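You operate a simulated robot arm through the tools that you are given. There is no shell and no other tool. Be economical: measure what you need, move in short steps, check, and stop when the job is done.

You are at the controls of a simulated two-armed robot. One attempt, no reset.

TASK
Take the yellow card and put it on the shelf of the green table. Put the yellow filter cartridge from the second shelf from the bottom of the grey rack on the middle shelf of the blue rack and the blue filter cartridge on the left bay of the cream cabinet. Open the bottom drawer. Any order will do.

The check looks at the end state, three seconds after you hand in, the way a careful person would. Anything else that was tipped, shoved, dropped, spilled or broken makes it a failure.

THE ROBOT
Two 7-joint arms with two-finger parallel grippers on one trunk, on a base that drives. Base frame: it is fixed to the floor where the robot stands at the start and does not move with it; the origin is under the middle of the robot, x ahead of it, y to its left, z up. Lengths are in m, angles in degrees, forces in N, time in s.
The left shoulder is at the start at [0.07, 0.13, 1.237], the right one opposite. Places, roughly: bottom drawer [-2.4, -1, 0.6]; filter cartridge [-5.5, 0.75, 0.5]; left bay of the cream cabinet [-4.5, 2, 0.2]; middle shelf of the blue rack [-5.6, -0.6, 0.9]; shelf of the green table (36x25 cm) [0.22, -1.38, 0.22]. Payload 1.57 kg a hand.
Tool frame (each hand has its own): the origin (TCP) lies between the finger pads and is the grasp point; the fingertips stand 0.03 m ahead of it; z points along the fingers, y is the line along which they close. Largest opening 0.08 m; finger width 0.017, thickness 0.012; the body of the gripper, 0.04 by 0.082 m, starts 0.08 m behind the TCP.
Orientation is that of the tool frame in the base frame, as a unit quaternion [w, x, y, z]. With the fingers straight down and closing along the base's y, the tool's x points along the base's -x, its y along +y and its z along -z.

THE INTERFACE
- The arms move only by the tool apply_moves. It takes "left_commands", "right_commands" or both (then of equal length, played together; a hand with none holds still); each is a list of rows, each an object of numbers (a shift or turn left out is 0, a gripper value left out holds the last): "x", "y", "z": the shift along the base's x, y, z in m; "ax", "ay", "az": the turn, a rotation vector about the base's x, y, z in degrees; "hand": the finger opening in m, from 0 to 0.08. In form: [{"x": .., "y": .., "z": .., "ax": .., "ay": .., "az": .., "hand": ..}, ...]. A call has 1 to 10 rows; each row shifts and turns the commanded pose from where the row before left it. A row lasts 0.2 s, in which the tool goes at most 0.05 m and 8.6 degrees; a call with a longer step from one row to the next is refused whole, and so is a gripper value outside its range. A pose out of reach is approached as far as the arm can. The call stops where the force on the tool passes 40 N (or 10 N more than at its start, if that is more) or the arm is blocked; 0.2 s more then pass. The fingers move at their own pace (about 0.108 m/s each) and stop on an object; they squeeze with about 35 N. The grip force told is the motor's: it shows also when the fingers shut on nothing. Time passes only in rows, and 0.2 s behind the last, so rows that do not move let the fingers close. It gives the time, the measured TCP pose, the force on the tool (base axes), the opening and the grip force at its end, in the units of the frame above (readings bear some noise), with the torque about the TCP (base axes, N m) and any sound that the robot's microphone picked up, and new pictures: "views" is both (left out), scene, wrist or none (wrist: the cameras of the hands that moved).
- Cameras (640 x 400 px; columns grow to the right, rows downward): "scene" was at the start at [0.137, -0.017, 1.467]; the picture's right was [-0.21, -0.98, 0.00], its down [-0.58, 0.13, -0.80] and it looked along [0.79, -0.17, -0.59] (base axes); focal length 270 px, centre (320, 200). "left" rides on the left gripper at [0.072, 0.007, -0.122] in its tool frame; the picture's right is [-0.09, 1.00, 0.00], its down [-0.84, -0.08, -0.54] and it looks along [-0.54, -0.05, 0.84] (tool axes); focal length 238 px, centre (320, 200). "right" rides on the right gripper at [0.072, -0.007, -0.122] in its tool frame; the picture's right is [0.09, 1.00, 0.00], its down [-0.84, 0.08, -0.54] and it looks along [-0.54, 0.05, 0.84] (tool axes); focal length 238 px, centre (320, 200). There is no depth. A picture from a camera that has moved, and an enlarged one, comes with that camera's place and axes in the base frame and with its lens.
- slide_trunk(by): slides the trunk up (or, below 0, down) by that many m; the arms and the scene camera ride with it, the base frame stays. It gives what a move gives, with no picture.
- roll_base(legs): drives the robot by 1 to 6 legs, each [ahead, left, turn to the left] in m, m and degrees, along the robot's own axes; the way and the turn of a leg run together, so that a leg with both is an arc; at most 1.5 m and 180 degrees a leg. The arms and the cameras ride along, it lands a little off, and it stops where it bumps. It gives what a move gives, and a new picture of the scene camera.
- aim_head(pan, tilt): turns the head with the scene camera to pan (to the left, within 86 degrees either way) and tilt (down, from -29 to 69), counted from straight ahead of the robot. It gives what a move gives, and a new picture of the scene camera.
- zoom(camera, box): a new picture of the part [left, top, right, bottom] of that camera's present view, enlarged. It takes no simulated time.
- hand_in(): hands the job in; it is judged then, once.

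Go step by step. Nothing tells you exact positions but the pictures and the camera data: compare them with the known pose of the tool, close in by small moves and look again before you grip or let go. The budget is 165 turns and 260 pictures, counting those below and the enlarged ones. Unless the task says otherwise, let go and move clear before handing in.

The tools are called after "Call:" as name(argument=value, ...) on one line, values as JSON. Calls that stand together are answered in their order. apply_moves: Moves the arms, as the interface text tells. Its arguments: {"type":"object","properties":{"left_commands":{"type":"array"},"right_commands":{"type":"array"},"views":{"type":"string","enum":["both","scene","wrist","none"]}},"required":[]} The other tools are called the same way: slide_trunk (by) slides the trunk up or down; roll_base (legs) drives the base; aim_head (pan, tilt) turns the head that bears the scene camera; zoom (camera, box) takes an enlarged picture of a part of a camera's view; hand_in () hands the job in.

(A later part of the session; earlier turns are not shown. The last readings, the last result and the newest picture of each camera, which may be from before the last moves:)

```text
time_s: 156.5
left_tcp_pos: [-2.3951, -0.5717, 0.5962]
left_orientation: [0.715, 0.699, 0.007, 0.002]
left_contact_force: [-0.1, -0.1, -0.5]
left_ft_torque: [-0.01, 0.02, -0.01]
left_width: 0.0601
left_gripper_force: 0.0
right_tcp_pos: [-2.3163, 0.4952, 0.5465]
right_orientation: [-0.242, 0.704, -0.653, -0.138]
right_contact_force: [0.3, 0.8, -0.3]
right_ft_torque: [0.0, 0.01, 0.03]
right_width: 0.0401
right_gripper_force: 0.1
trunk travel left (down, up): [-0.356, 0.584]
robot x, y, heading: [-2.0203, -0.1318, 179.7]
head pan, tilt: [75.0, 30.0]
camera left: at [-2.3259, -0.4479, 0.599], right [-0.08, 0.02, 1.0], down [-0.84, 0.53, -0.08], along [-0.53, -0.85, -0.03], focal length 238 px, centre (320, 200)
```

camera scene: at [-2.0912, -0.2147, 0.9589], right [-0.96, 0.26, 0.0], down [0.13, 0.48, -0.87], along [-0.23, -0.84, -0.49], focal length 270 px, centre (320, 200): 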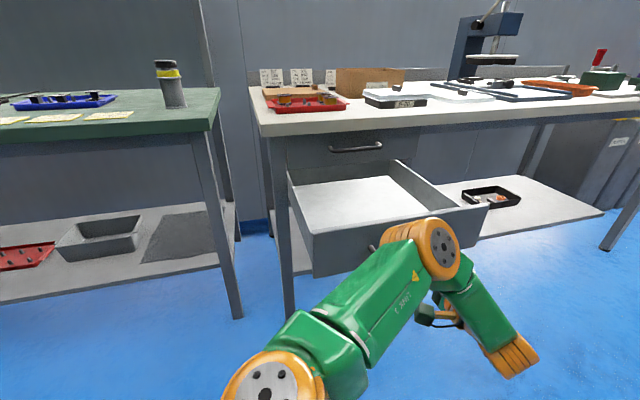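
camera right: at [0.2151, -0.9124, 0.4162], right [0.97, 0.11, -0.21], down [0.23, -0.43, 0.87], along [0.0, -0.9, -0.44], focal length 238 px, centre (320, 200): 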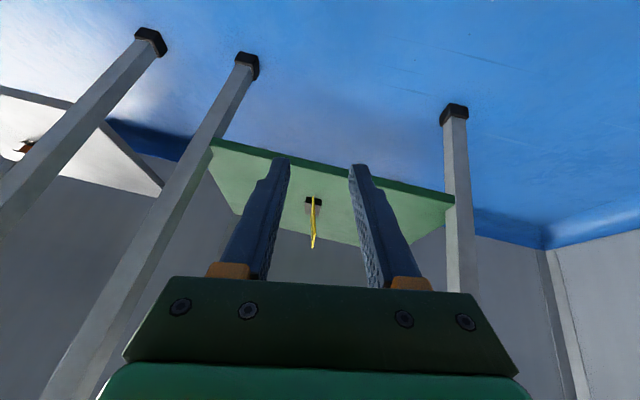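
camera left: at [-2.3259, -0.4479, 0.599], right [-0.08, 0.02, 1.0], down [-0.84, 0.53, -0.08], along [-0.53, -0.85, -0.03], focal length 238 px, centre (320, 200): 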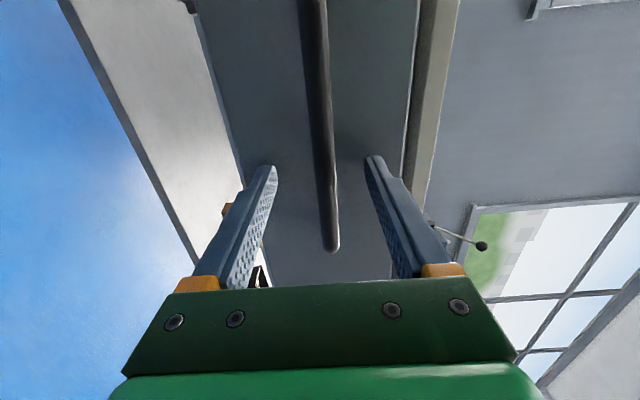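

Drawer is open ~29 cm. I back out, raise the trunk, and drive down the aisle toward the racks.

Call:
roll_base(legs=[[0, -0.3, 0], [1.2, 0, 0], [0.8, 0, 0]])

Call:
slide_trunk(by=0.3)

Call:
aim_head(pan=-10, tilt=22)

```text
time_s: 168.1
left_tcp_pos: [-4.3983, -0.2893, 0.5976]
left_orientation: [0.714, 0.7, 0.011, 0.006]
left_contact_force: [-0.3, 0.8, 0.9]
left_ft_torque: [0.03, 0.02, 0.04]
left_width: 0.06
left_gripper_force: 0.0
right_tcp_pos: [-4.3312, 0.7789, 0.5468]
right_orientation: [-0.241, 0.708, -0.649, -0.139]
right_contact_force: [-0.1, -0.4, -0.1]
right_ft_torque: [0.0, -0.05, -0.01]
right_width: 0.0399
right_gripper_force: 0.1
trunk travel left (down, up): [-0.356, 0.584]
robot x, y, heading: [-4.031, 0.1554, -179.8]
head pan, tilt: [75.0, 30.0]
camera scene: at [-4.1016, 0.0678, 0.958], right [-0.97, 0.25, 0.0], down [0.13, 0.48, -0.87], along [-0.22, -0.84, -0.5], focal length 270 px, centre (320, 200)
```

scene: 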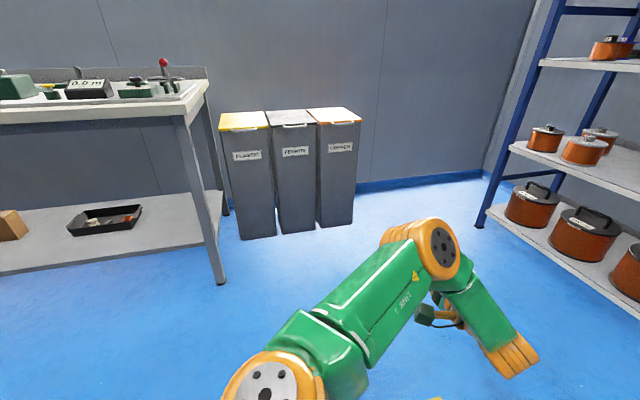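

```text
time_s: 171.1
left_tcp_pos: [-4.3974, -0.2876, 0.8971]
left_orientation: [0.715, 0.699, 0.011, 0.006]
left_contact_force: [1.2, 0.2, 0.5]
left_ft_torque: [0.03, 0.01, -0.01]
left_width: 0.0598
left_gripper_force: 0.1
right_tcp_pos: [-4.3308, 0.7791, 0.8474]
right_orientation: [-0.241, 0.708, -0.648, -0.14]
right_contact_force: [0.1, -0.8, 0.2]
right_ft_torque: [-0.02, -0.01, -0.03]
right_width: 0.0401
right_gripper_force: 0.1
trunk travel left (down, up): [-0.656, 0.284]
robot x, y, heading: [-4.0291, 0.153, -179.5]
head pan, tilt: [75.0, 30.0]
```

```text
time_s: 172.7
left_tcp_pos: [-4.3992, -0.2898, 0.897]
left_orientation: [0.715, 0.699, 0.011, 0.006]
left_contact_force: [-0.4, 0.8, 0.5]
left_ft_torque: [0.03, 0.02, 0.03]
left_width: 0.0599
left_gripper_force: 0.1
right_tcp_pos: [-4.3312, 0.7776, 0.8484]
right_orientation: [-0.241, 0.709, -0.648, -0.139]
right_contact_force: [-0.1, 1.5, 0.2]
right_ft_torque: [-0.03, -0.01, 0.01]
right_width: 0.0401
right_gripper_force: 0.1
trunk travel left (down, up): [-0.656, 0.284]
robot x, y, heading: [-4.0304, 0.1538, -179.4]
head pan, tilt: [-10.0, 22.0]
camera scene: at [-4.1704, 0.1706, 1.2708], right [0.16, 0.99, 0.0], down [0.37, -0.06, -0.93], along [-0.91, 0.15, -0.37], focal length 270 px, centre (320, 200)
```

scene: 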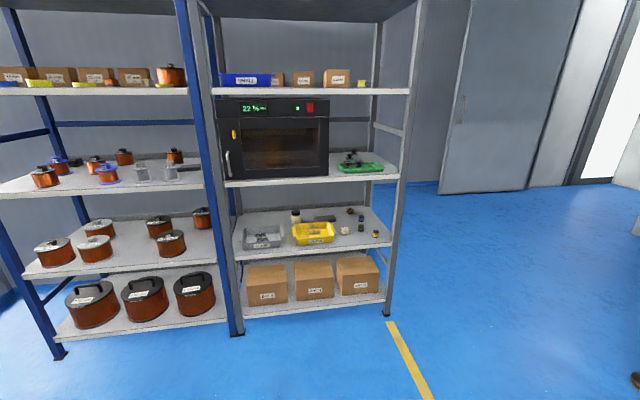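

Now I see the blue rack (left) and grey rack (right). I zoom in on the grey rack's second shelf and the blue rack.

Call:
zoom(camera="scene", box=[225, 195, 405, 310])

Call:
zoom(camera="scene", box=[0, 50, 240, 200])

```text
3.48 times, centred on (315, 252) of scene
camera zoom: at [-4.1704, 0.1706, 1.2708], right [0.16, 0.99, 0.0], down [0.37, -0.06, -0.93], along [-0.91, 0.15, -0.37], focal length 939 px, centre (337, 17)
```

zoom: 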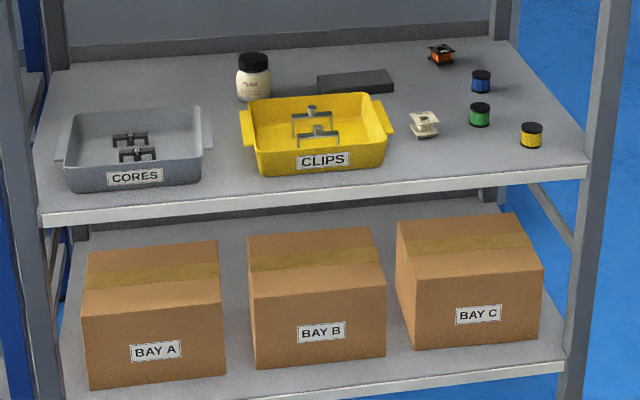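

```text
2.67 times, centred on (120, 125) of scene
camera zoom: at [-4.1704, 0.1706, 1.2708], right [0.16, 0.99, 0.0], down [0.37, -0.06, -0.93], along [-0.91, 0.15, -0.37], focal length 720 px, centre (853, 400)
```

zoom: 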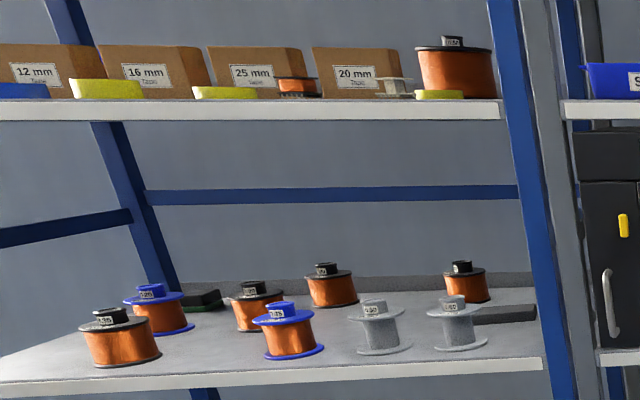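

The three small capped cylinders (blue, green, yellow) at the right of the grey rack's second shelf are the cartridges: yellow ≈(-5.48,0.72), green ≈(-5.57,0.66), blue ≈(-5.70,0.70). I'll work with the right arm stretched sideways again, so I take out the 10° lean and pitch the hand to ~60° now.

Call:
apply_moves(right_commands=[{"ay": 4.6}, {"ay": 4.6}, {"ax": 7}, {"ax": 7}, {"ax": 7}, {"ax": 7}, {"hand": 0.06}, {}], views="wrist")

Call:
aim_head(pan=-35, tilt=22)

```text
time_s: 174.5
left_tcp_pos: [-4.3986, -0.2887, 0.8973]
left_orientation: [0.715, 0.699, 0.011, 0.007]
left_contact_force: [-0.8, 0.7, 0.6]
left_ft_torque: [0.01, 0.02, 0.05]
left_width: 0.0598
left_gripper_force: 0.1
right_tcp_pos: [-4.3326, 0.7775, 0.847]
right_orientation: [-0.351, 0.628, -0.599, -0.35]
right_contact_force: [-0.3, -0.2, -0.2]
right_ft_torque: [0.01, -0.02, -0.01]
right_width: 0.06
right_gripper_force: 0.2
trunk travel left (down, up): [-0.656, 0.284]
robot x, y, heading: [-4.0308, 0.1551, -179.4]
head pan, tilt: [-10.0, 22.0]
camera right: at [-4.3193, 0.6366, 0.8491], right [-0.99, -0.08, -0.1], down [-0.1, -0.05, 0.99], along [-0.09, 1.0, 0.04], focal length 238 px, centre (320, 200)
```

right: 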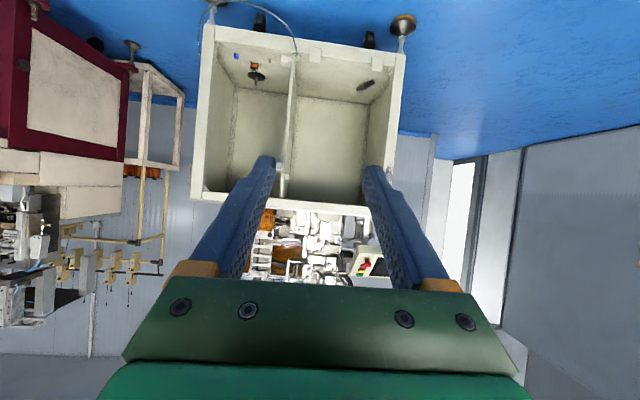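

```text
time_s: 175.4
left_tcp_pos: [-4.3994, -0.2882, 0.8971]
left_orientation: [0.715, 0.699, 0.011, 0.007]
left_contact_force: [0.5, -0.2, -0.9]
left_ft_torque: [-0.02, 0.01, 0.01]
left_width: 0.0598
left_gripper_force: 0.1
right_tcp_pos: [-4.3309, 0.7781, 0.8462]
right_orientation: [-0.351, 0.628, -0.599, -0.352]
right_contact_force: [-0.1, -0.1, 0.3]
right_ft_torque: [-0.03, 0.02, -0.04]
right_width: 0.0599
right_gripper_force: 0.1
trunk travel left (down, up): [-0.656, 0.284]
robot x, y, heading: [-4.0286, 0.155, -179.7]
head pan, tilt: [-35.0, 22.0]
camera scene: at [-4.1554, 0.2078, 1.2708], right [0.57, 0.82, 0.0], down [0.31, -0.21, -0.93], along [-0.76, 0.52, -0.37], focal length 270 px, centre (320, 200)
```

scene: 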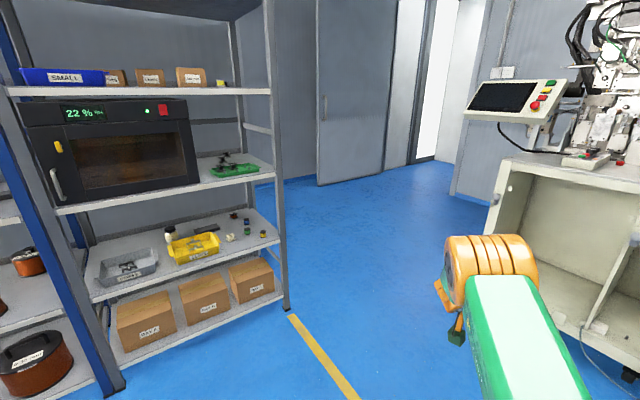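

The cream cabinet's two bays face the aisle; the left bay is the one at more negative x. Now I turn so my right side faces the grey rack and approach the yellow cartridge.

Call:
roll_base(legs=[[0, 0, 90], [-0.86, 0, 0], [0, -0.5, 0]])

Call:
aim_head(pan=-75, tilt=35)

Call:
slide_trunk(by=-0.25)

Call:
apply_moves(right_commands=[{}], views="wrist")

```text
time_s: 186.3
left_tcp_pos: [-4.0918, 0.6436, 0.8964]
left_orientation: [0.502, 0.487, 0.501, 0.509]
left_contact_force: [0.7, 0.6, 0.5]
left_ft_torque: [0.01, 0.02, -0.01]
left_width: 0.06
left_gripper_force: 0.0
right_tcp_pos: [-5.1588, 0.713, 0.8473]
right_orientation: [0.0, 0.868, 0.02, -0.497]
right_contact_force: [0.0, -0.4, -0.4]
right_ft_torque: [-0.03, 0.02, 0.01]
right_width: 0.0601
right_gripper_force: 0.1
trunk travel left (down, up): [-0.656, 0.284]
robot x, y, heading: [-4.5332, 1.014, -89.6]
head pan, tilt: [-35.0, 22.0]
camera scene: at [-4.5843, 0.8882, 1.2709], right [-0.82, 0.57, 0.0], down [0.21, 0.31, -0.93], along [-0.53, -0.76, -0.37], focal length 270 px, centre (320, 200)
```

scene: 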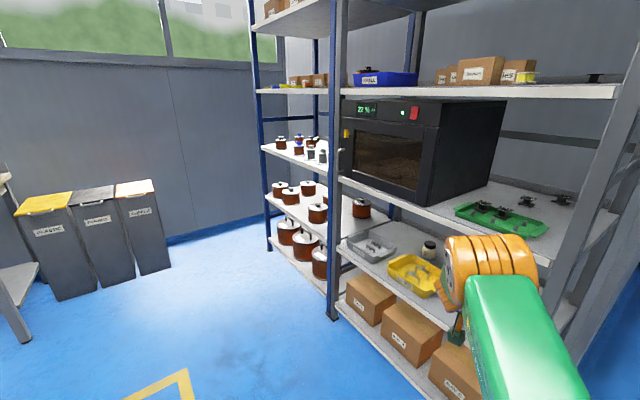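

```text
time_s: 187.4
left_tcp_pos: [-4.0911, 0.6431, 0.8964]
left_orientation: [0.502, 0.487, 0.502, 0.509]
left_contact_force: [-0.3, 0.6, 0.6]
left_ft_torque: [0.01, 0.0, 0.02]
left_width: 0.0601
left_gripper_force: 0.1
right_tcp_pos: [-5.1599, 0.7136, 0.847]
right_orientation: [-0.001, 0.868, 0.019, -0.496]
right_contact_force: [-0.2, -0.2, -0.1]
right_ft_torque: [-0.03, 0.0, -0.02]
right_width: 0.0601
right_gripper_force: 0.1
trunk travel left (down, up): [-0.656, 0.284]
robot x, y, heading: [-4.5366, 1.013, -89.6]
head pan, tilt: [-75.0, 35.0]
camera scene: at [-4.6168, 0.9412, 1.2503], right [-0.26, 0.96, 0.0], down [0.55, 0.15, -0.82], along [-0.79, -0.22, -0.57], focal length 270 px, centre (320, 200)
```

scene: 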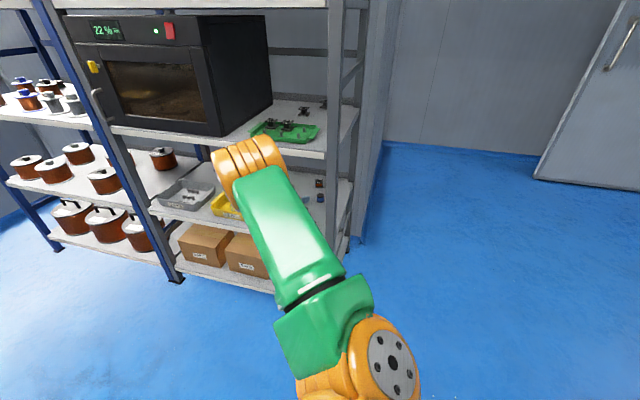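

```text
time_s: 190.0
left_tcp_pos: [-4.0911, 0.6416, 0.6466]
left_orientation: [0.502, 0.487, 0.501, 0.51]
left_contact_force: [0.4, 0.4, 0.7]
left_ft_torque: [0.01, 0.01, 0.0]
left_width: 0.0599
left_gripper_force: 0.1
right_tcp_pos: [-5.1587, 0.7141, 0.5974]
right_orientation: [0.0, 0.868, 0.02, -0.496]
right_contact_force: [-0.6, 0.3, -0.3]
right_ft_torque: [-0.02, 0.02, -0.01]
right_width: 0.0601
right_gripper_force: 0.0
trunk travel left (down, up): [-0.406, 0.534]
robot x, y, heading: [-4.5339, 1.0144, -89.7]
head pan, tilt: [-75.0, 35.0]
```

```text
time_s: 190.4
left_tcp_pos: [-4.0917, 0.6437, 0.6461]
left_orientation: [0.503, 0.488, 0.5, 0.509]
left_contact_force: [0.0, 0.5, -0.4]
left_ft_torque: [0.01, -0.03, 0.01]
left_width: 0.0601
left_gripper_force: 0.1
right_tcp_pos: [-5.1581, 0.715, 0.5965]
right_orientation: [-0.001, 0.868, 0.02, -0.496]
right_contact_force: [0.4, -0.5, -0.8]
right_ft_torque: [0.0, 0.0, 0.0]
right_width: 0.0602
right_gripper_force: 0.1
trunk travel left (down, up): [-0.406, 0.534]
robot x, y, heading: [-4.5322, 1.0144, -89.7]
head pan, tilt: [-75.0, 35.0]
camera right: at [-5.0174, 0.7252, 0.5992], right [0.08, -0.99, -0.1], down [0.05, -0.1, 0.99], along [-1.0, -0.08, 0.04], focal length 238 px, centre (320, 200)
```

right: 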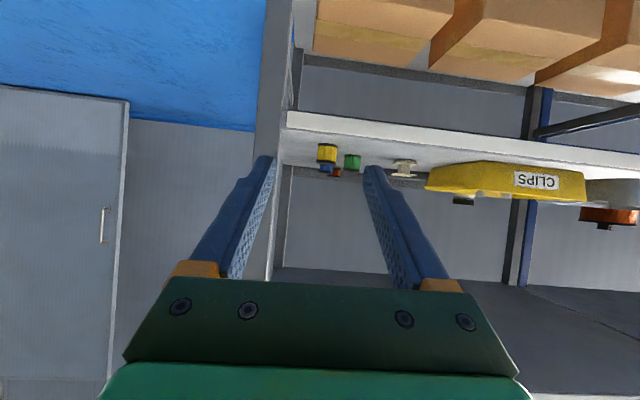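

The wrist view (upside-down) shows yellow nearest, blue right behind it, green beside. Triangulated, yellow is ≈(-5.42, 0.69, 0.54). I move closer along the tool axis line.

Call:
roll_base(legs=[[0.025, 0, 0], [0, -0.14, 0]])

Call:
apply_moves(right_commands=[{"z": 0.005}, {}], views="wrist")

Call:
zoom(camera="right", box=[260, 90, 420, 210])

```text
time_s: 192.1
left_tcp_pos: [-4.2337, 0.6173, 0.6466]
left_orientation: [0.502, 0.487, 0.501, 0.509]
left_contact_force: [-0.5, -0.2, -0.2]
left_ft_torque: [-0.01, -0.01, -0.02]
left_width: 0.0599
left_gripper_force: 0.1
right_tcp_pos: [-5.2998, 0.6879, 0.5956]
right_orientation: [-0.001, 0.868, 0.02, -0.496]
right_contact_force: [0.3, 0.5, 0.5]
right_ft_torque: [-0.01, -0.01, -0.01]
right_width: 0.0597
right_gripper_force: 0.0
trunk travel left (down, up): [-0.406, 0.534]
robot x, y, heading: [-4.6726, 0.9856, -89.7]
head pan, tilt: [-75.0, 35.0]
camera scene: at [-4.7577, 0.9158, 1.0002], right [-0.26, 0.96, 0.0], down [0.55, 0.15, -0.82], along [-0.79, -0.22, -0.57], focal length 270 px, centre (320, 200)
```

scene: 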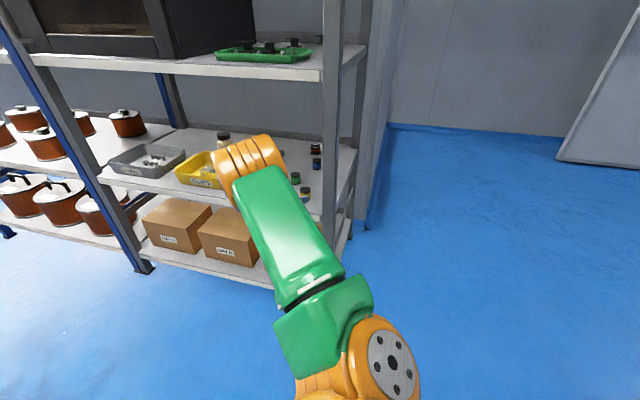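

```text
time_s: 192.7
left_tcp_pos: [-4.2332, 0.6152, 0.6476]
left_orientation: [0.502, 0.487, 0.502, 0.509]
left_contact_force: [-0.3, -0.2, 0.3]
left_ft_torque: [-0.03, -0.02, 0.03]
left_width: 0.0599
left_gripper_force: 0.1
right_tcp_pos: [-5.2995, 0.6875, 0.6022]
right_orientation: [0.0, 0.868, 0.02, -0.496]
right_contact_force: [0.5, 0.0, -0.4]
right_ft_torque: [-0.03, 0.0, 0.04]
right_width: 0.06
right_gripper_force: 0.0
trunk travel left (down, up): [-0.406, 0.534]
robot x, y, heading: [-4.6772, 0.9866, -89.6]
head pan, tilt: [-75.0, 35.0]
camera right: at [-5.1577, 0.6994, 0.604], right [0.08, -0.99, -0.1], down [0.05, -0.1, 0.99], along [-1.0, -0.08, 0.04], focal length 238 px, centre (320, 200)
```

right: 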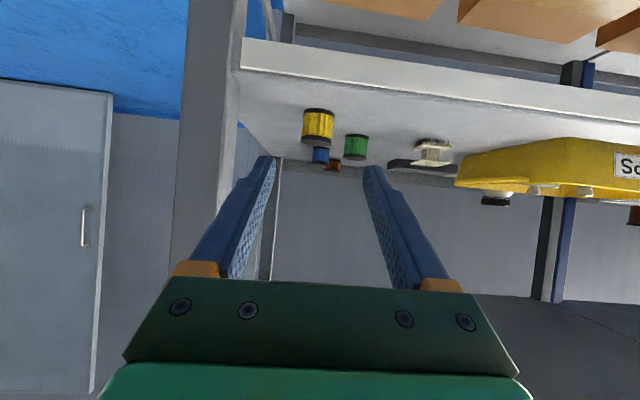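

```text
3.33 times, centred on (340, 150) of right
camera zoom: at [-5.1577, 0.6994, 0.604], right [0.08, -0.99, -0.1], down [0.05, -0.1, 0.99], along [-1.0, -0.08, 0.04], focal length 794 px, centre (253, 367)
```

zoom: 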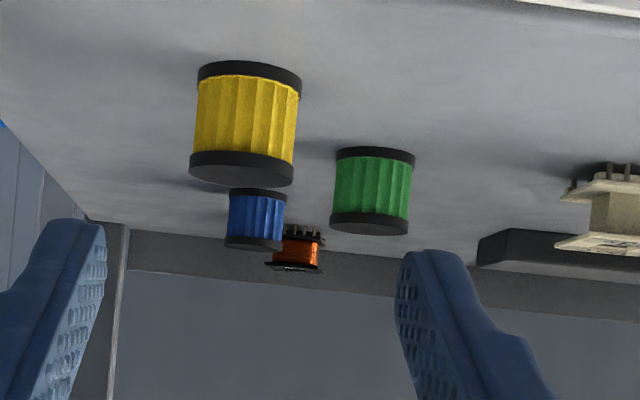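

Yellow: centre ≈(-5.441, 0.689, 0.531), ø37 mm, ~40 mm tall on shelf top z≈0.511. I lower to TCP z≈0.546 with fingers at 0.07, and slide in halfway.

Call:
apply_moves(right_commands=[{"hand": 0.07}, {}], views="none")

Call:
slide_trunk(by=-0.056)

Call:
roll_base(legs=[[0, -0.07, 0]])

Call:
apply_moves(right_commands=[{}], views="wrist")

```text
time_s: 193.3
left_tcp_pos: [-4.233, 0.6163, 0.6467]
left_orientation: [0.502, 0.487, 0.501, 0.51]
left_contact_force: [-0.1, 0.6, 0.8]
left_ft_torque: [0.0, 0.01, -0.01]
left_width: 0.0603
left_gripper_force: 0.1
right_tcp_pos: [-5.2984, 0.6888, 0.601]
right_orientation: [-0.001, 0.868, 0.02, -0.496]
right_contact_force: [-0.7, 0.2, -0.2]
right_ft_torque: [0.01, -0.03, 0.02]
right_width: 0.07
right_gripper_force: 0.1
trunk travel left (down, up): [-0.406, 0.534]
robot x, y, heading: [-4.6684, 0.986, -89.8]
head pan, tilt: [-75.0, 35.0]
```

```text
time_s: 194.3
left_tcp_pos: [-4.2328, 0.6172, 0.5908]
left_orientation: [0.502, 0.487, 0.502, 0.509]
left_contact_force: [0.1, 0.1, -0.2]
left_ft_torque: [0.01, -0.06, 0.0]
left_width: 0.0602
left_gripper_force: 0.0
right_tcp_pos: [-5.2984, 0.6878, 0.5445]
right_orientation: [-0.001, 0.868, 0.019, -0.497]
right_contact_force: [-0.2, 0.3, 0.1]
right_ft_torque: [0.0, 0.0, 0.02]
right_width: 0.07
right_gripper_force: 0.1
trunk travel left (down, up): [-0.35, 0.59]
robot x, y, heading: [-4.6738, 0.988, -89.9]
head pan, tilt: [-75.0, 35.0]
```

```text
time_s: 195.3
left_tcp_pos: [-4.3018, 0.6166, 0.5903]
left_orientation: [0.502, 0.487, 0.501, 0.509]
left_contact_force: [0.0, 1.0, -0.3]
left_ft_torque: [-0.02, 0.02, -0.02]
left_width: 0.0602
left_gripper_force: 0.0
right_tcp_pos: [-5.3695, 0.6887, 0.5457]
right_orientation: [-0.001, 0.869, 0.019, -0.495]
right_contact_force: [-0.3, 0.0, 0.0]
right_ft_torque: [0.01, -0.04, -0.02]
right_width: 0.0701
right_gripper_force: 0.1
trunk travel left (down, up): [-0.35, 0.59]
robot x, y, heading: [-4.7449, 0.9885, -89.7]
head pan, tilt: [-75.0, 35.0]
camera scene: at [-4.8272, 0.9154, 0.9442], right [-0.26, 0.96, 0.0], down [0.55, 0.15, -0.82], along [-0.79, -0.22, -0.57], focal length 270 px, centre (320, 200)
```

scene: 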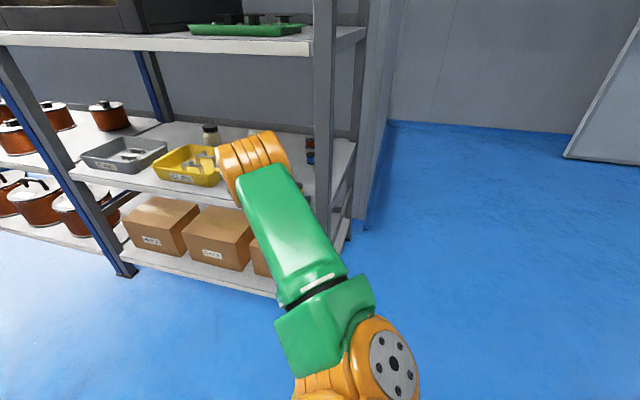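

```text
time_s: 195.7
left_tcp_pos: [-4.3035, 0.6174, 0.5911]
left_orientation: [0.502, 0.487, 0.501, 0.509]
left_contact_force: [0.6, 1.0, -0.2]
left_ft_torque: [0.01, -0.01, 0.03]
left_width: 0.0603
left_gripper_force: 0.0
right_tcp_pos: [-5.3681, 0.6888, 0.5453]
right_orientation: [0.0, 0.868, 0.02, -0.496]
right_contact_force: [-0.4, 0.0, 0.0]
right_ft_torque: [0.0, 0.0, 0.01]
right_width: 0.07
right_gripper_force: 0.0
trunk travel left (down, up): [-0.35, 0.59]
robot x, y, heading: [-4.7461, 0.9864, -89.7]
head pan, tilt: [-75.0, 35.0]
camera right: at [-5.2273, 0.6991, 0.5479], right [0.08, -0.99, -0.1], down [0.05, -0.1, 0.99], along [-1.0, -0.08, 0.04], focal length 238 px, centre (320, 200)
```

right: 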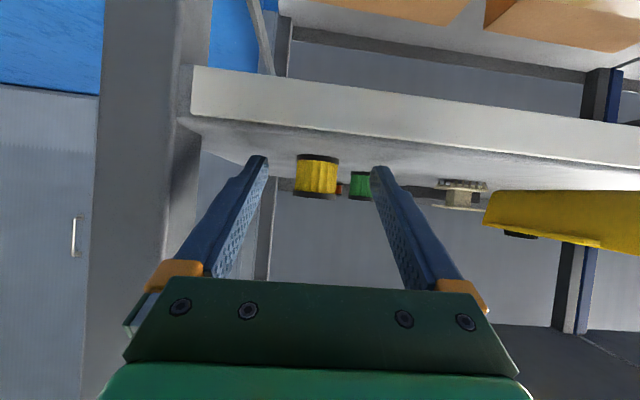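

Centred. I slide in the remaining 0.068 m and close.

Call:
roll_base(legs=[[0, -0.068, 0]])

Call:
apply_moves(right_commands=[{"hand": 0.045}, {"hand": 0.03}, {}, {}], views="wrist")

```text
time_s: 196.7
left_tcp_pos: [-4.3716, 0.616, 0.5907]
left_orientation: [0.502, 0.487, 0.501, 0.509]
left_contact_force: [1.2, -0.1, -0.5]
left_ft_torque: [-0.02, -0.01, 0.0]
left_width: 0.0604
left_gripper_force: 0.2
right_tcp_pos: [-5.4372, 0.6873, 0.5449]
right_orientation: [0.0, 0.869, 0.019, -0.495]
right_contact_force: [-0.7, -1.1, -0.3]
right_ft_torque: [0.0, -0.02, 0.02]
right_width: 0.0701
right_gripper_force: 0.0
trunk travel left (down, up): [-0.35, 0.59]
robot x, y, heading: [-4.8092, 0.9855, -89.6]
head pan, tilt: [-75.0, 35.0]
camera scene: at [-4.8954, 0.9151, 0.9442], right [-0.26, 0.96, 0.0], down [0.55, 0.15, -0.82], along [-0.79, -0.22, -0.57], focal length 270 px, centre (320, 200)
```

scene: 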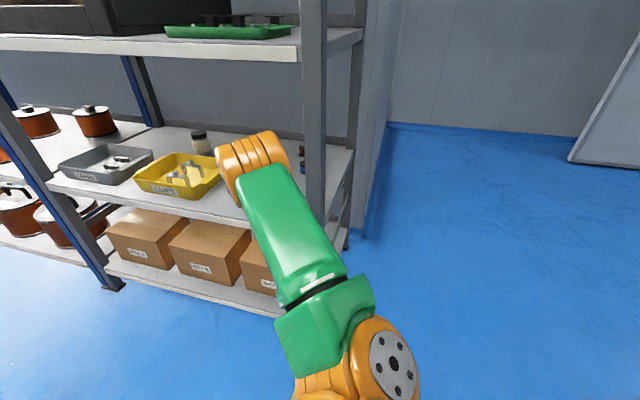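

```text
time_s: 197.7
left_tcp_pos: [-4.3713, 0.6162, 0.591]
left_orientation: [0.502, 0.487, 0.501, 0.51]
left_contact_force: [-0.8, 0.5, -0.2]
left_ft_torque: [0.01, 0.0, 0.02]
left_width: 0.0601
left_gripper_force: 0.1
right_tcp_pos: [-5.4374, 0.6876, 0.5449]
right_orientation: [0.0, 0.868, 0.02, -0.496]
right_contact_force: [-0.9, -0.4, 0.2]
right_ft_torque: [0.0, 0.02, 0.0]
right_width: 0.0313
right_gripper_force: 11.4
trunk travel left (down, up): [-0.35, 0.59]
robot x, y, heading: [-4.8118, 0.9847, -89.7]
head pan, tilt: [-75.0, 35.0]
camera right: at [-5.2955, 0.6988, 0.5479], right [0.08, -0.99, -0.1], down [0.05, -0.1, 0.99], along [-1.0, -0.08, 0.04], focal length 238 px, centre (320, 200)
```

right: 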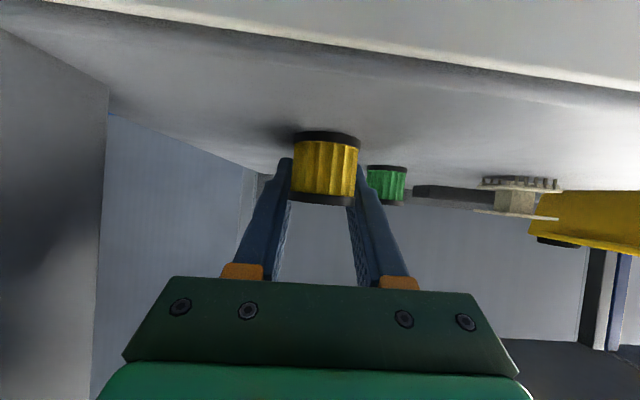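

The fingers hold it at 31 mm. I tighten and lift with the trunk to check the grip.

Call:
apply_moves(right_commands=[{"hand": 0.01}, {}, {}], views="none")

Call:
slide_trunk(by=0.04)

Call:
zoom(camera="right", box=[230, 80, 450, 290])

```text
time_s: 198.5
left_tcp_pos: [-4.3707, 0.6167, 0.5911]
left_orientation: [0.502, 0.488, 0.501, 0.509]
left_contact_force: [0.6, -0.3, -0.6]
left_ft_torque: [0.0, 0.02, -0.01]
left_width: 0.0599
left_gripper_force: 0.1
right_tcp_pos: [-5.4358, 0.6873, 0.5447]
right_orientation: [0.0, 0.868, 0.02, -0.496]
right_contact_force: [0.1, -0.8, -0.3]
right_ft_torque: [-0.01, -0.03, 0.0]
right_width: 0.0305
right_gripper_force: 34.9
trunk travel left (down, up): [-0.35, 0.59]
robot x, y, heading: [-4.8083, 0.9904, -89.7]
head pan, tilt: [-75.0, 35.0]
```

```text
time_s: 199.3
left_tcp_pos: [-4.3712, 0.6167, 0.6298]
left_orientation: [0.502, 0.488, 0.501, 0.509]
left_contact_force: [-0.4, -1.6, 0.4]
left_ft_torque: [-0.05, 0.02, -0.02]
left_width: 0.0599
left_gripper_force: 0.1
right_tcp_pos: [-5.4356, 0.6882, 0.5852]
right_orientation: [-0.002, 0.868, 0.019, -0.496]
right_contact_force: [0.2, 0.0, -0.4]
right_ft_torque: [0.02, 0.01, 0.0]
right_width: 0.0305
right_gripper_force: 35.1
trunk travel left (down, up): [-0.39, 0.55]
robot x, y, heading: [-4.811, 0.9859, -89.5]
head pan, tilt: [-75.0, 35.0]
```

```text
1.90 times, centred on (340, 185) of right
camera zoom: at [-5.2955, 0.6987, 0.5878], right [0.08, -0.99, -0.1], down [0.05, -0.1, 0.99], along [-1.0, -0.08, 0.04], focal length 454 px, centre (282, 229)
```

zoom: 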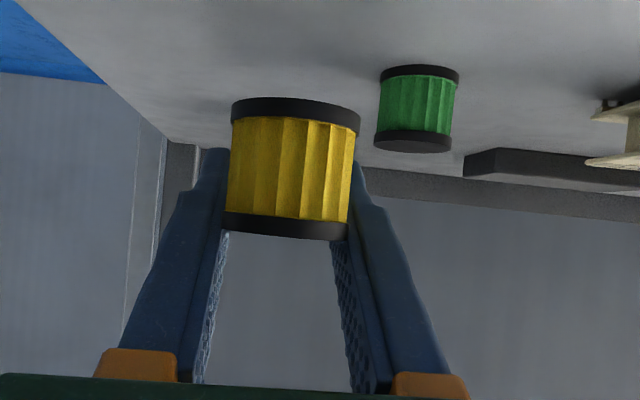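

The yellow cartridge is held (bottom ~34 mm below TCP). I back out of the grey rack, raise, and move along to the blue rack's middle shelf, aiming at the gap near y≈-0.69.

Call:
roll_base(legs=[[0, 0.22, 0]])

Call:
slide_trunk(by=0.395)

Call:
roll_base(legs=[[1.36, 0, 0]])

Call:
apply_moves(right_commands=[{}], views="wrist")

```text
time_s: 201.0
left_tcp_pos: [-4.1501, 0.6168, 0.6301]
left_orientation: [0.503, 0.487, 0.501, 0.509]
left_contact_force: [0.3, 0.0, -0.3]
left_ft_torque: [0.02, -0.02, 0.0]
left_width: 0.0599
left_gripper_force: 0.0
right_tcp_pos: [-5.2173, 0.6885, 0.5855]
right_orientation: [-0.001, 0.868, 0.019, -0.496]
right_contact_force: [1.2, -0.3, -0.2]
right_ft_torque: [0.03, -0.05, -0.01]
right_width: 0.0306
right_gripper_force: 34.8
trunk travel left (down, up): [-0.39, 0.55]
robot x, y, heading: [-4.5923, 0.9899, -89.5]
head pan, tilt: [-75.0, 35.0]
camera scene: at [-4.6741, 0.9162, 0.9843], right [-0.26, 0.96, 0.0], down [0.55, 0.15, -0.82], along [-0.79, -0.21, -0.57], focal length 270 px, centre (320, 200)
```

scene: 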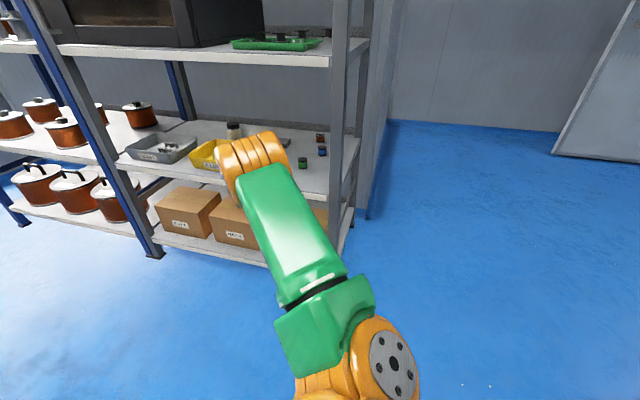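

```text
time_s: 204.8
left_tcp_pos: [-4.1515, 0.6178, 1.0242]
left_orientation: [0.503, 0.488, 0.501, 0.508]
left_contact_force: [1.0, -0.8, -0.2]
left_ft_torque: [-0.02, -0.01, 0.03]
left_width: 0.06
left_gripper_force: 0.0
right_tcp_pos: [-5.2171, 0.6886, 0.981]
right_orientation: [-0.001, 0.868, 0.019, -0.497]
right_contact_force: [-0.6, 0.1, 0.0]
right_ft_torque: [-0.03, 0.01, 0.02]
right_width: 0.0304
right_gripper_force: 35.0
trunk travel left (down, up): [-0.785, 0.155]
robot x, y, heading: [-4.5898, 0.9859, -89.8]
head pan, tilt: [-75.0, 35.0]
```

```text
time_s: 211.6
left_tcp_pos: [-4.1332, -0.7346, 1.0259]
left_orientation: [0.499, 0.484, 0.504, 0.512]
left_contact_force: [-0.2, -0.3, 0.4]
left_ft_torque: [0.01, 0.01, 0.0]
left_width: 0.06
left_gripper_force: 0.2
right_tcp_pos: [-5.2002, -0.6762, 0.9803]
right_orientation: [0.002, 0.868, 0.024, -0.497]
right_contact_force: [-0.8, 0.2, 0.2]
right_ft_torque: [0.03, 0.02, -0.03]
right_width: 0.0302
right_gripper_force: 35.2
trunk travel left (down, up): [-0.785, 0.155]
robot x, y, heading: [-4.577, -0.3694, -89.0]
head pan, tilt: [-75.0, 35.0]
camera scene: at [-4.6604, -0.4426, 1.3793], right [-0.27, 0.96, 0.0], down [0.55, 0.16, -0.82], along [-0.79, -0.22, -0.57], focal length 270 px, centre (320, 200)
```

scene: 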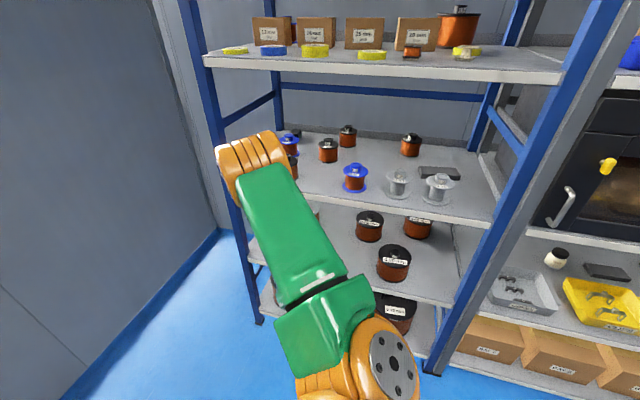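

```text
time_s: 212.0
left_tcp_pos: [-4.1332, -0.7347, 1.0264]
left_orientation: [0.499, 0.484, 0.504, 0.512]
left_contact_force: [-0.5, -0.7, -0.8]
left_ft_torque: [-0.01, 0.02, -0.01]
left_width: 0.0599
left_gripper_force: 0.2
right_tcp_pos: [-5.2021, -0.6765, 0.98]
right_orientation: [0.002, 0.868, 0.024, -0.497]
right_contact_force: [-0.6, -0.1, -0.3]
right_ft_torque: [-0.01, 0.0, -0.01]
right_width: 0.0305
right_gripper_force: 34.5
trunk travel left (down, up): [-0.785, 0.155]
robot x, y, heading: [-4.5783, -0.3715, -89.0]
head pan, tilt: [-75.0, 35.0]
camera right: at [-5.0585, -0.6635, 0.9829], right [0.09, -0.99, -0.1], down [0.05, -0.1, 0.99], along [-0.99, -0.09, 0.04], focal length 238 px, centre (320, 200)
```

right: 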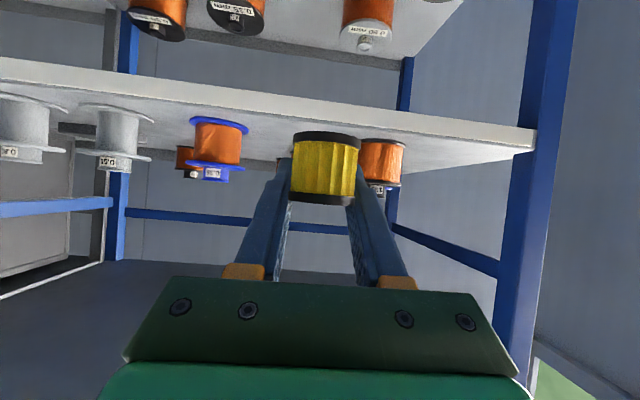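

The gap between the blue-flanged spool (edge y≈-0.574) and the orange one (edge y≈-0.76) is clear; shelf top ≈0.90. I sidestep 0.2 m to bring the cartridge over the shelf.

Call:
roll_base(legs=[[0, -0.2, 0]])

Call:
apply_moves(right_commands=[{}], views="wrist")

```text
time_s: 213.6
left_tcp_pos: [-4.3297, -0.7393, 1.0244]
left_orientation: [0.498, 0.486, 0.505, 0.51]
left_contact_force: [0.0, 0.3, 0.5]
left_ft_torque: [0.0, 0.0, 0.01]
left_width: 0.0598
left_gripper_force: 0.1
right_tcp_pos: [-5.3968, -0.6808, 0.9826]
right_orientation: [0.002, 0.867, 0.024, -0.497]
right_contact_force: [-0.2, 0.6, 0.6]
right_ft_torque: [0.01, 0.02, 0.0]
right_width: 0.0305
right_gripper_force: 34.9
trunk travel left (down, up): [-0.785, 0.155]
robot x, y, heading: [-4.778, -0.3671, -89.2]
head pan, tilt: [-75.0, 35.0]
camera scene: at [-4.8564, -0.4461, 1.3794], right [-0.27, 0.96, 0.0], down [0.55, 0.16, -0.82], along [-0.79, -0.22, -0.57], focal length 270 px, centre (320, 200)
```

scene: 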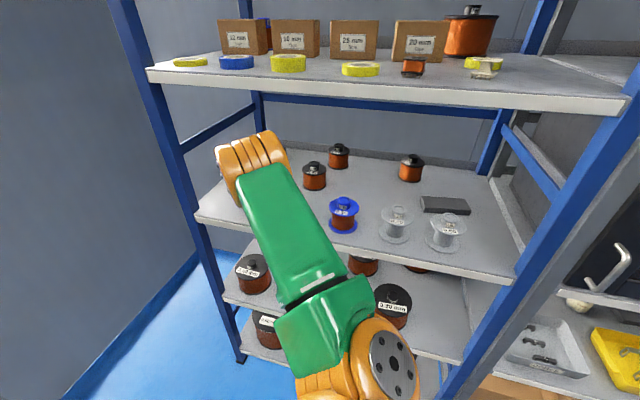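

```text
time_s: 214.0
left_tcp_pos: [-4.3316, -0.7387, 1.0257]
left_orientation: [0.499, 0.486, 0.504, 0.511]
left_contact_force: [0.0, 0.4, 0.7]
left_ft_torque: [0.0, 0.01, 0.02]
left_width: 0.0601
left_gripper_force: 0.0
right_tcp_pos: [-5.3981, -0.6789, 0.9805]
right_orientation: [0.002, 0.868, 0.024, -0.497]
right_contact_force: [0.2, 0.1, -0.5]
right_ft_torque: [0.0, -0.02, 0.02]
right_width: 0.0304
right_gripper_force: 34.6
trunk travel left (down, up): [-0.785, 0.155]
robot x, y, heading: [-4.7769, -0.3727, -89.1]
head pan, tilt: [-75.0, 35.0]
camera right: at [-5.2571, -0.6667, 0.9831], right [0.09, -0.99, -0.1], down [0.05, -0.1, 0.99], along [-0.99, -0.09, 0.04], focal length 238 px, centre (320, 200)
```

right: 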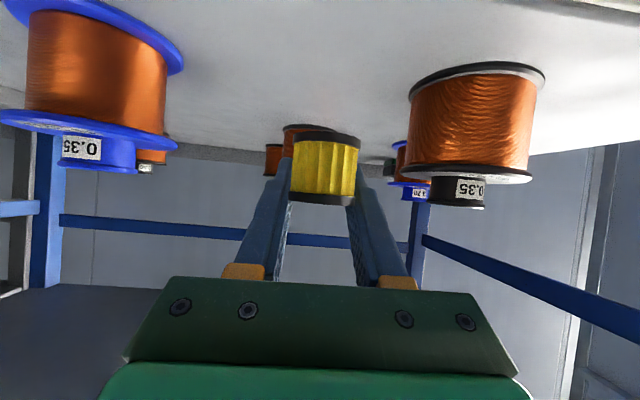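

The gap is ample. I lower toward the shelf in steps until touch.

Call:
slide_trunk(by=-0.038)

Call:
apply_moves(right_commands=[{"z": -0.003}, {"z": -0.003}, {}], views="wrist")

```text
time_s: 214.8
left_tcp_pos: [-4.3318, -0.7391, 0.9874]
left_orientation: [0.499, 0.485, 0.503, 0.512]
left_contact_force: [0.8, -0.3, 0.3]
left_ft_torque: [0.01, -0.01, 0.02]
left_width: 0.06
left_gripper_force: 0.0
right_tcp_pos: [-5.3985, -0.6794, 0.9427]
right_orientation: [0.002, 0.868, 0.024, -0.496]
right_contact_force: [-1.2, 0.1, 1.3]
right_ft_torque: [0.04, -0.02, 0.0]
right_width: 0.0306
right_gripper_force: 35.5
trunk travel left (down, up): [-0.747, 0.193]
robot x, y, heading: [-4.7823, -0.3718, -88.9]
head pan, tilt: [-75.0, 35.0]
```

```text
time_s: 215.6
left_tcp_pos: [-4.3312, -0.7383, 0.9867]
left_orientation: [0.499, 0.485, 0.503, 0.512]
left_contact_force: [0.3, 0.1, 0.1]
left_ft_torque: [0.02, 0.03, -0.03]
left_width: 0.0602
left_gripper_force: 0.1
right_tcp_pos: [-5.3995, -0.679, 0.9365]
right_orientation: [0.002, 0.868, 0.025, -0.496]
right_contact_force: [-0.3, -0.6, -0.3]
right_ft_torque: [-0.02, -0.01, -0.03]
right_width: 0.0305
right_gripper_force: 34.8
trunk travel left (down, up): [-0.747, 0.193]
robot x, y, heading: [-4.778, -0.3706, -89.1]
head pan, tilt: [-75.0, 35.0]
camera right: at [-5.2573, -0.6664, 0.939], right [0.09, -0.99, -0.1], down [0.05, -0.1, 0.99], along [-0.99, -0.09, 0.04], focal length 238 px, centre (320, 200)
```

right: 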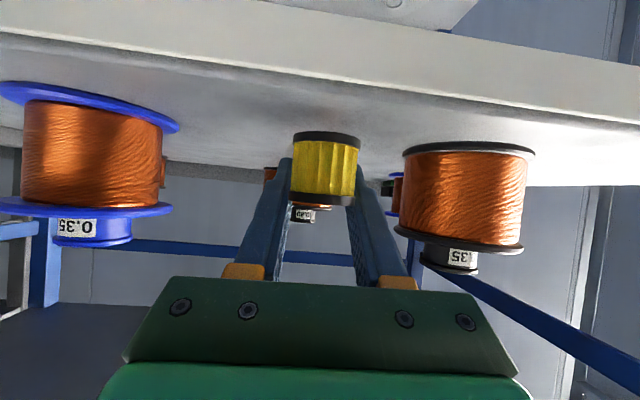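

Call:
apply_moves(right_commands=[{"z": -0.003}, {"z": -0.002}, {}], views="none")

Call:
apply_moves(right_commands=[{"z": -0.002}, {"z": -0.002}, {}], views="none")

Call:
apply_moves(right_commands=[{"z": -0.002}, {}], views="wrist")

```text
time_s: 216.4
left_tcp_pos: [-4.3318, -0.7378, 0.9882]
left_orientation: [0.499, 0.485, 0.504, 0.512]
left_contact_force: [-0.1, 0.3, 0.3]
left_ft_torque: [0.03, -0.02, -0.02]
left_width: 0.0599
left_gripper_force: 0.1
right_tcp_pos: [-5.3988, -0.6789, 0.9316]
right_orientation: [0.002, 0.868, 0.024, -0.497]
right_contact_force: [-0.3, 0.4, -0.1]
right_ft_torque: [0.02, -0.02, 0.0]
right_width: 0.0302
right_gripper_force: 35.1
trunk travel left (down, up): [-0.747, 0.193]
robot x, y, heading: [-4.776, -0.3743, -89.2]
head pan, tilt: [-75.0, 35.0]
```

```text
time_s: 217.2
left_tcp_pos: [-4.332, -0.7386, 0.9874]
left_orientation: [0.499, 0.485, 0.503, 0.512]
left_contact_force: [0.0, 0.3, 0.6]
left_ft_torque: [-0.01, -0.01, 0.01]
left_width: 0.0602
left_gripper_force: 0.0
right_tcp_pos: [-5.3991, -0.6792, 0.9281]
right_orientation: [0.001, 0.867, 0.024, -0.497]
right_contact_force: [0.0, 0.4, -0.7]
right_ft_torque: [0.0, -0.02, 0.04]
right_width: 0.0303
right_gripper_force: 35.1
trunk travel left (down, up): [-0.747, 0.193]
robot x, y, heading: [-4.7736, -0.3733, -89.4]
head pan, tilt: [-75.0, 35.0]
```

```text
time_s: 217.8
left_tcp_pos: [-4.332, -0.7374, 0.9874]
left_orientation: [0.499, 0.485, 0.504, 0.512]
left_contact_force: [-0.8, -1.1, -0.2]
left_ft_torque: [-0.03, 0.01, -0.02]
left_width: 0.0598
left_gripper_force: 0.1
right_tcp_pos: [-5.3997, -0.6803, 0.9255]
right_orientation: [0.002, 0.868, 0.024, -0.497]
right_contact_force: [-0.2, 0.0, -0.3]
right_ft_torque: [0.02, -0.03, -0.02]
right_width: 0.0305
right_gripper_force: 34.6
trunk travel left (down, up): [-0.747, 0.193]
robot x, y, heading: [-4.7768, -0.375, -88.9]
head pan, tilt: [-75.0, 35.0]
camera right: at [-5.2574, -0.6669, 0.9281], right [0.09, -0.99, -0.1], down [0.05, -0.1, 0.99], along [-0.99, -0.09, 0.04], focal length 238 px, centre (320, 200)
```

right: 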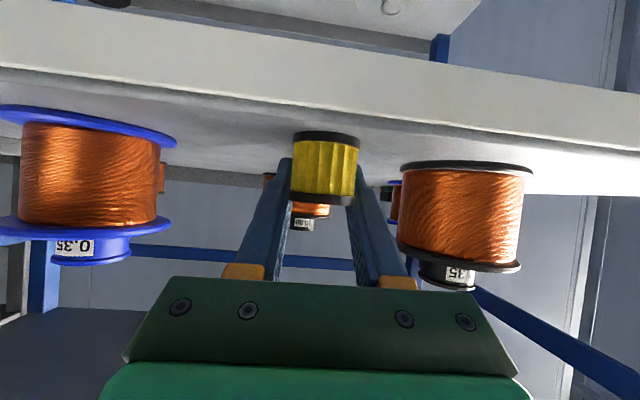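

Not touching yet; the shelf appears about 6–8 mm lower. I continue in small steps.

Call:
apply_moves(right_commands=[{"z": -0.002}, {"z": -0.002}, {}], views="none")

Call:
apply_moves(right_commands=[{"z": -0.002}, {"z": -0.001}, {}], views="none")

Call:
apply_moves(right_commands=[{"z": -0.002}, {}], views="wrist")

```text
time_s: 218.6
left_tcp_pos: [-4.329, -0.737, 0.9874]
left_orientation: [0.499, 0.484, 0.505, 0.51]
left_contact_force: [0.2, -0.2, 0.2]
left_ft_torque: [0.02, 0.01, 0.0]
left_width: 0.0597
left_gripper_force: 0.0
right_tcp_pos: [-5.3974, -0.6783, 0.9262]
right_orientation: [0.003, 0.867, 0.024, -0.498]
right_contact_force: [-10.5, -5.1, 21.7]
right_ft_torque: [-0.1, -0.34, -0.13]
right_width: 0.0304
right_gripper_force: 35.2
trunk travel left (down, up): [-0.747, 0.193]
robot x, y, heading: [-4.7761, -0.3707, -89.4]
head pan, tilt: [-75.0, 35.0]
```

```text
time_s: 219.4
left_tcp_pos: [-4.3261, -0.7365, 0.9867]
left_orientation: [0.499, 0.484, 0.506, 0.51]
left_contact_force: [-0.2, 0.2, 0.1]
left_ft_torque: [-0.01, -0.02, -0.01]
left_width: 0.06
left_gripper_force: 0.0
right_tcp_pos: [-5.3945, -0.6766, 0.9223]
right_orientation: [0.003, 0.866, 0.023, -0.499]
right_contact_force: [-7.5, -4.4, 28.0]
right_ft_torque: [-0.02, -0.64, -0.1]
right_width: 0.0304
right_gripper_force: 34.7
trunk travel left (down, up): [-0.747, 0.193]
robot x, y, heading: [-4.7786, -0.3711, -89.0]
head pan, tilt: [-75.0, 35.0]
```

```text
time_s: 220.0
left_tcp_pos: [-4.3259, -0.7367, 0.9858]
left_orientation: [0.499, 0.486, 0.506, 0.509]
left_contact_force: [0.3, -0.3, -0.2]
left_ft_torque: [-0.03, -0.03, -0.02]
left_width: 0.0598
left_gripper_force: 0.1
right_tcp_pos: [-5.3935, -0.6767, 0.9213]
right_orientation: [0.004, 0.866, 0.023, -0.5]
right_contact_force: [-9.1, -4.4, 34.8]
right_ft_torque: [-0.32, -0.17, -0.04]
right_width: 0.0303
right_gripper_force: 35.4
trunk travel left (down, up): [-0.747, 0.193]
robot x, y, heading: [-4.7725, -0.3683, -89.2]
head pan, tilt: [-75.0, 35.0]
camera right: at [-5.2523, -0.6646, 0.9238], right [0.09, -0.99, -0.1], down [0.06, -0.09, 0.99], along [-0.99, -0.09, 0.05], focal length 238 px, centre (320, 200)
```

right: 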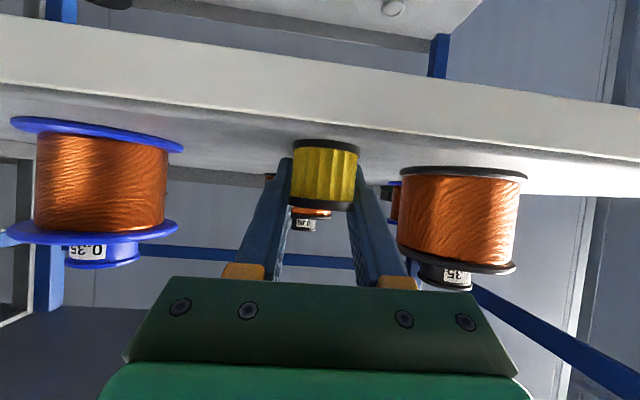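

Contact was at TCP z≈0.926 and I've pressed too far (35 N). I come back up a few mm to unload, then release gently.

Call:
apply_moves(right_commands=[{"z": 0.003}, {"z": 0.002}, {}], views="none")

```text
time_s: 220.8
left_tcp_pos: [-4.3275, -0.7374, 0.9872]
left_orientation: [0.499, 0.486, 0.504, 0.511]
left_contact_force: [0.0, -0.6, 0.5]
left_ft_torque: [-0.06, -0.01, 0.01]
left_width: 0.0602
left_gripper_force: 0.0
right_tcp_pos: [-5.3951, -0.6776, 0.9229]
right_orientation: [0.001, 0.868, 0.023, -0.496]
right_contact_force: [3.7, 0.4, 8.6]
right_ft_torque: [-0.09, 0.01, 0.06]
right_width: 0.0303
right_gripper_force: 34.9
trunk travel left (down, up): [-0.747, 0.193]
robot x, y, heading: [-4.7806, -0.3706, -89.2]
head pan, tilt: [-75.0, 35.0]
```

Call:
apply_moves(right_commands=[{"z": 0.001}, {"hand": 0.036}, {"hand": 0.05}, {"hand": 0.065}, {}], views="wrist")

```text
time_s: 222.0
left_tcp_pos: [-4.3319, -0.7381, 0.9869]
left_orientation: [0.499, 0.486, 0.504, 0.511]
left_contact_force: [0.1, 0.0, 0.5]
left_ft_torque: [0.0, 0.03, -0.02]
left_width: 0.06
left_gripper_force: 0.2
right_tcp_pos: [-5.3985, -0.6792, 0.9226]
right_orientation: [0.002, 0.868, 0.024, -0.496]
right_contact_force: [1.5, 0.3, 1.0]
right_ft_torque: [-0.04, 0.03, 0.05]
right_width: 0.0646
right_gripper_force: 0.1
trunk travel left (down, up): [-0.747, 0.193]
robot x, y, heading: [-4.776, -0.3752, -89.2]
head pan, tilt: [-75.0, 35.0]
camera right: at [-5.2567, -0.6667, 0.9256], right [0.09, -0.99, -0.1], down [0.05, -0.1, 0.99], along [-0.99, -0.09, 0.04], focal length 238 px, centre (320, 200)
```

right: 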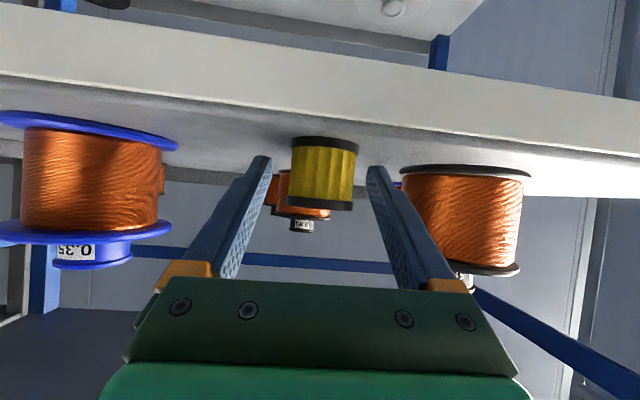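

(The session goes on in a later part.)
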